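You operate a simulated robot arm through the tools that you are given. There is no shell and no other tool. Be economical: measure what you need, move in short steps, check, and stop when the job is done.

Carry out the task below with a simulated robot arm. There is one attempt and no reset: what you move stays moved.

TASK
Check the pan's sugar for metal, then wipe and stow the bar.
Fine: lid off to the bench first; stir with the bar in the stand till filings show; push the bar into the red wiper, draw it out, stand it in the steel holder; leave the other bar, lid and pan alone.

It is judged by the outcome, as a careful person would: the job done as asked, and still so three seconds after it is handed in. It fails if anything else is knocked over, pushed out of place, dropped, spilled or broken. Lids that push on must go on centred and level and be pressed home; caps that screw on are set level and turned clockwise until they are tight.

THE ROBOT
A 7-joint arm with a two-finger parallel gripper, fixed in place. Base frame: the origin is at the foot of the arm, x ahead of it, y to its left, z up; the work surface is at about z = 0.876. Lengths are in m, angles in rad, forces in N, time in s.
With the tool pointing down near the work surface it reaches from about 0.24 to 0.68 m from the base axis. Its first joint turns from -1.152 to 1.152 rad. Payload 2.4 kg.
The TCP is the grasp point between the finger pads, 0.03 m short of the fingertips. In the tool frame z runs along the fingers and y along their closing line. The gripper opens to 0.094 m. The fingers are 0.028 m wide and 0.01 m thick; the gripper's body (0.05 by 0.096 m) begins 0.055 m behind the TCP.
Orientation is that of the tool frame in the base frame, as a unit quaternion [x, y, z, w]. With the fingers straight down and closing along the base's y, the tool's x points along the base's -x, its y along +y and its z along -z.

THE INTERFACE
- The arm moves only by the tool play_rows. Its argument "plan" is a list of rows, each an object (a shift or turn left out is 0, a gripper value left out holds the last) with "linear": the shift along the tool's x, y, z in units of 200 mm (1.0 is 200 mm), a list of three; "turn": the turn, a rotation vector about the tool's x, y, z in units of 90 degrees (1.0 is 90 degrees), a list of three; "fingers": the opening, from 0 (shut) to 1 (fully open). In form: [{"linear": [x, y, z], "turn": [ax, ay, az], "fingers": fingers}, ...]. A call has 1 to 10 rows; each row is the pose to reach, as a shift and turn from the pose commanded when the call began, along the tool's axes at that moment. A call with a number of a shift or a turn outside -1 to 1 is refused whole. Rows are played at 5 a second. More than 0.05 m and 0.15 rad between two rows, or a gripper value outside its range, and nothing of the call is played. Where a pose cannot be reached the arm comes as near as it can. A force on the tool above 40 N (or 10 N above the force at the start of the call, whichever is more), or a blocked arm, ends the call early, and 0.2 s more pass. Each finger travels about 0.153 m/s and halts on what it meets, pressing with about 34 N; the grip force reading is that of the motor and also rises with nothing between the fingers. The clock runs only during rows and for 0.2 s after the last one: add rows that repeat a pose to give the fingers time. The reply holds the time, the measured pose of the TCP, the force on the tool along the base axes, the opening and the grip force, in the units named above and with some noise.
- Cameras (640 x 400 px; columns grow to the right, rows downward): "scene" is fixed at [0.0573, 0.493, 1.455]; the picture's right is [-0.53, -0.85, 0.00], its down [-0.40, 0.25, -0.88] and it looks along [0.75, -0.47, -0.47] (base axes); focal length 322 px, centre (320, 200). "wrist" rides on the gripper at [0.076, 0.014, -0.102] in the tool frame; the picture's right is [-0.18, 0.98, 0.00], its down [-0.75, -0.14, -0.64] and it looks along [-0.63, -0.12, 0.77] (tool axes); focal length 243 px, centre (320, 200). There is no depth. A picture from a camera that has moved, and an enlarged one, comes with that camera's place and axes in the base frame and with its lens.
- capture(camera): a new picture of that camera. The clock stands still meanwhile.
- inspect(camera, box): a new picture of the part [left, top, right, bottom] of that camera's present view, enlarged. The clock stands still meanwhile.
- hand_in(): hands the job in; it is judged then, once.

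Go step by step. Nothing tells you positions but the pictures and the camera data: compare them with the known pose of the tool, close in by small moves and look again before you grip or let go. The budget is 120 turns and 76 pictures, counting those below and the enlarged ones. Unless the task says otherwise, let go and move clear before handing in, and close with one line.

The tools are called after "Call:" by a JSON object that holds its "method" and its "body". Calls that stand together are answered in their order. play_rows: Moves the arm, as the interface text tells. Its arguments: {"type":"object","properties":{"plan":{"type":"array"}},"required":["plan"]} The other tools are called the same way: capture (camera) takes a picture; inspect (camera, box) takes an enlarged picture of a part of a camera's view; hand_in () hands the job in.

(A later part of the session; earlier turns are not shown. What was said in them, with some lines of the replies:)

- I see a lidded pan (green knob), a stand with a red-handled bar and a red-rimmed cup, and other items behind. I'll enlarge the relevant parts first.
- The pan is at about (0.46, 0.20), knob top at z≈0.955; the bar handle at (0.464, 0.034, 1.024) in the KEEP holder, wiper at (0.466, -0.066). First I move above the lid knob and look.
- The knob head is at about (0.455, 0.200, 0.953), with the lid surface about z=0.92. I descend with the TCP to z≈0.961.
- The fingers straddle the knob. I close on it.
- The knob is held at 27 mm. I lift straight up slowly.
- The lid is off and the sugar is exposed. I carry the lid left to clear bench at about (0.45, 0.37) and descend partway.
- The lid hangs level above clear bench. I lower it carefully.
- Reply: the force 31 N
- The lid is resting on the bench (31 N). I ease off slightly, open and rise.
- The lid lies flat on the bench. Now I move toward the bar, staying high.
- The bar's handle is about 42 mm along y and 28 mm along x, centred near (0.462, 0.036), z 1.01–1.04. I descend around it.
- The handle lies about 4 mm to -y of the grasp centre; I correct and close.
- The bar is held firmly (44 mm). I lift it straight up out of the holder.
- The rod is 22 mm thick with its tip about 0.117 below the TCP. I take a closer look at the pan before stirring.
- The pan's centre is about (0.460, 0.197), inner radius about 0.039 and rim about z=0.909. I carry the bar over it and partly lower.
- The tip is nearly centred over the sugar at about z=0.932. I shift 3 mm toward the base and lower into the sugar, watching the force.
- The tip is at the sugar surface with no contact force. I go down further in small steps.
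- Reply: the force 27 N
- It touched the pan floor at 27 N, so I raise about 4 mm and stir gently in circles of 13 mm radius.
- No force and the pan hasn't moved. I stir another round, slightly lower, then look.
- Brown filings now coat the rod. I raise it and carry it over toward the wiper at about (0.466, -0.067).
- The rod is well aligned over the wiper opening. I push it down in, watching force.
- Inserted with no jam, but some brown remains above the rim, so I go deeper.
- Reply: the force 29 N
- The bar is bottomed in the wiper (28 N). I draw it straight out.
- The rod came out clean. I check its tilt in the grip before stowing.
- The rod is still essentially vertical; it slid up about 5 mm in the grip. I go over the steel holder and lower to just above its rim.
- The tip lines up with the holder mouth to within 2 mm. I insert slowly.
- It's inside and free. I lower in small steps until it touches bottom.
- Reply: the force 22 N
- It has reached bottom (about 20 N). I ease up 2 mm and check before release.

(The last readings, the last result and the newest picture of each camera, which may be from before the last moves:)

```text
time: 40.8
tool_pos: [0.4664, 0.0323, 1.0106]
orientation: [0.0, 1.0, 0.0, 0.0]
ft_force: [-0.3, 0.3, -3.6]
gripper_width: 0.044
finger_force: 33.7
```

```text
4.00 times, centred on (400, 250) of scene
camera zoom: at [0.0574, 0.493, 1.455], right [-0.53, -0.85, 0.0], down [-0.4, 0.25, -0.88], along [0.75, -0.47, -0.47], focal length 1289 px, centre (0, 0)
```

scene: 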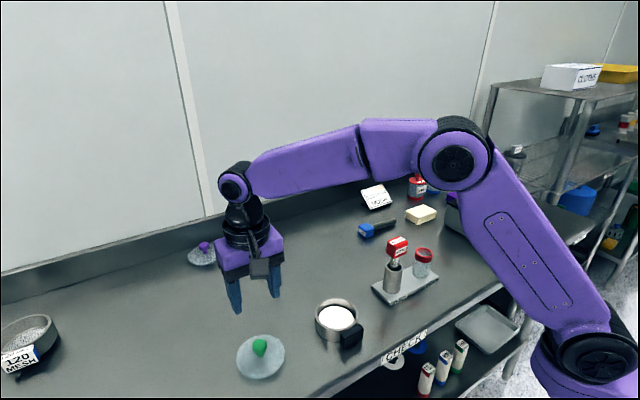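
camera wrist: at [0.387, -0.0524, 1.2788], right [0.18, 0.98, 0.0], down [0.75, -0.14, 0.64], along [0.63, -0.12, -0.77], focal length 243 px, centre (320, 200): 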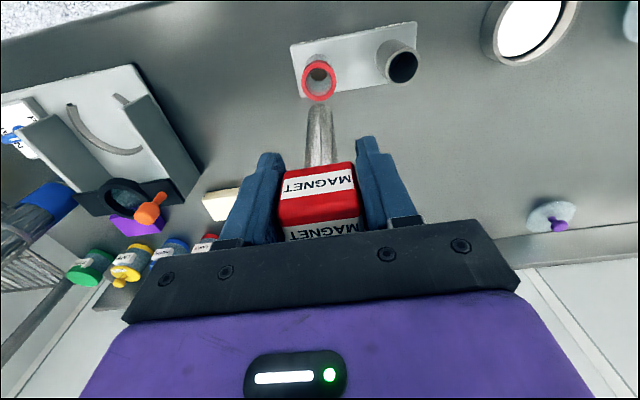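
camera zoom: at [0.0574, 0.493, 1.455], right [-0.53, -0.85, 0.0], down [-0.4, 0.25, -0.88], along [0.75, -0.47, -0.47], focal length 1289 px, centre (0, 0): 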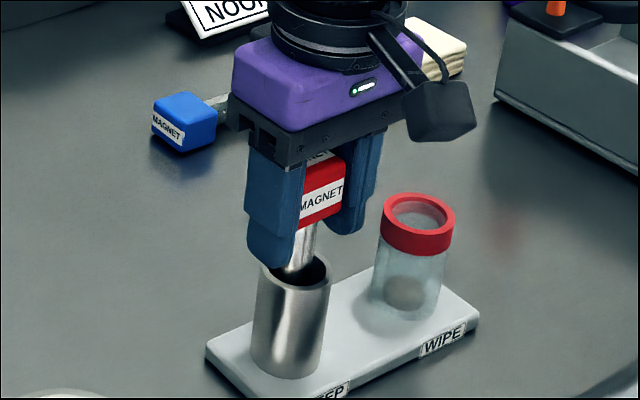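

It's seated. I open the fingers and rise straight up.

Call:
{"method": "play_rows", "body": {"plan": [{"linear": [0, 0, 0], "fingers": 0.52}, {"linear": [0, 0, 0], "fingers": 0.65}, {"linear": [0, 0, 0], "fingers": 0.8}, {"linear": [0, 0, 0], "fingers": 0.8}, {"linear": [0, 0, -0.1]}, {"linear": [0, 0, -0.25]}, {"linear": [0, 0, -0.45]}, {"linear": [0, 0, -0.65]}, {"linear": [0, 0, -0.85]}]}}

Call:
{"method": "inspect", "body": {"camera": "scene", "box": [360, 200, 440, 300]}}

Call:
{"method": "capture", "body": {"camera": "scene"}}

```text
time: 42.8
tool_pos: [0.4623, 0.03, 1.1788]
orientation: [0.001, 1.0, -0.001, -0.001]
ft_force: [0.9, -0.8, -0.2]
gripper_width: 0.075
finger_force: 0.0
```

```text
4.00 times, centred on (400, 250) of scene
camera zoom: at [0.0573, 0.493, 1.455], right [-0.53, -0.85, 0.0], down [-0.4, 0.25, -0.88], along [0.75, -0.47, -0.47], focal length 1289 px, centre (0, 0)
```

zoom: 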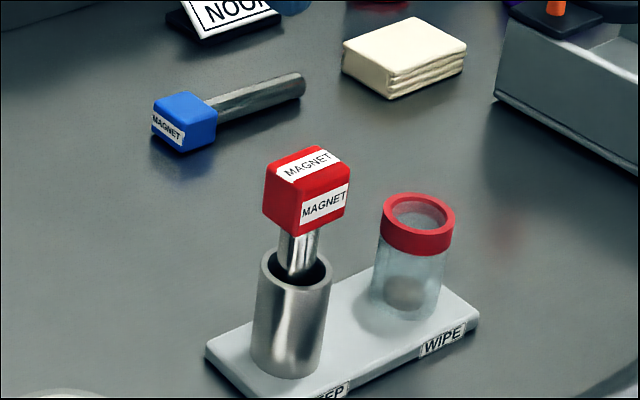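

```text
32 pictures are left
```

scene: 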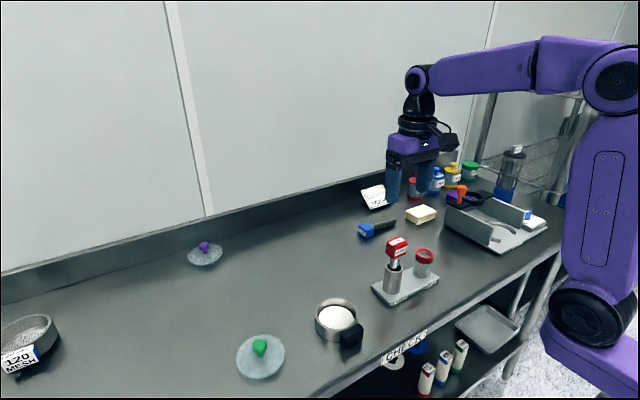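

The cleaned bar stands in the steel holder with the filings left in the wiper. The lid is on the bench and everything else is where it was, with the arm clear, so I hand in.

Call:
{"method": "hand_in", "body": {}}

```text
The job is handed in.
```

The sugar does contain metal: stirring with the bar from the stand brought up brown filings. The bar was then wiped clean and stood in the steel holder, with the lid on the bench and nothing else moved.
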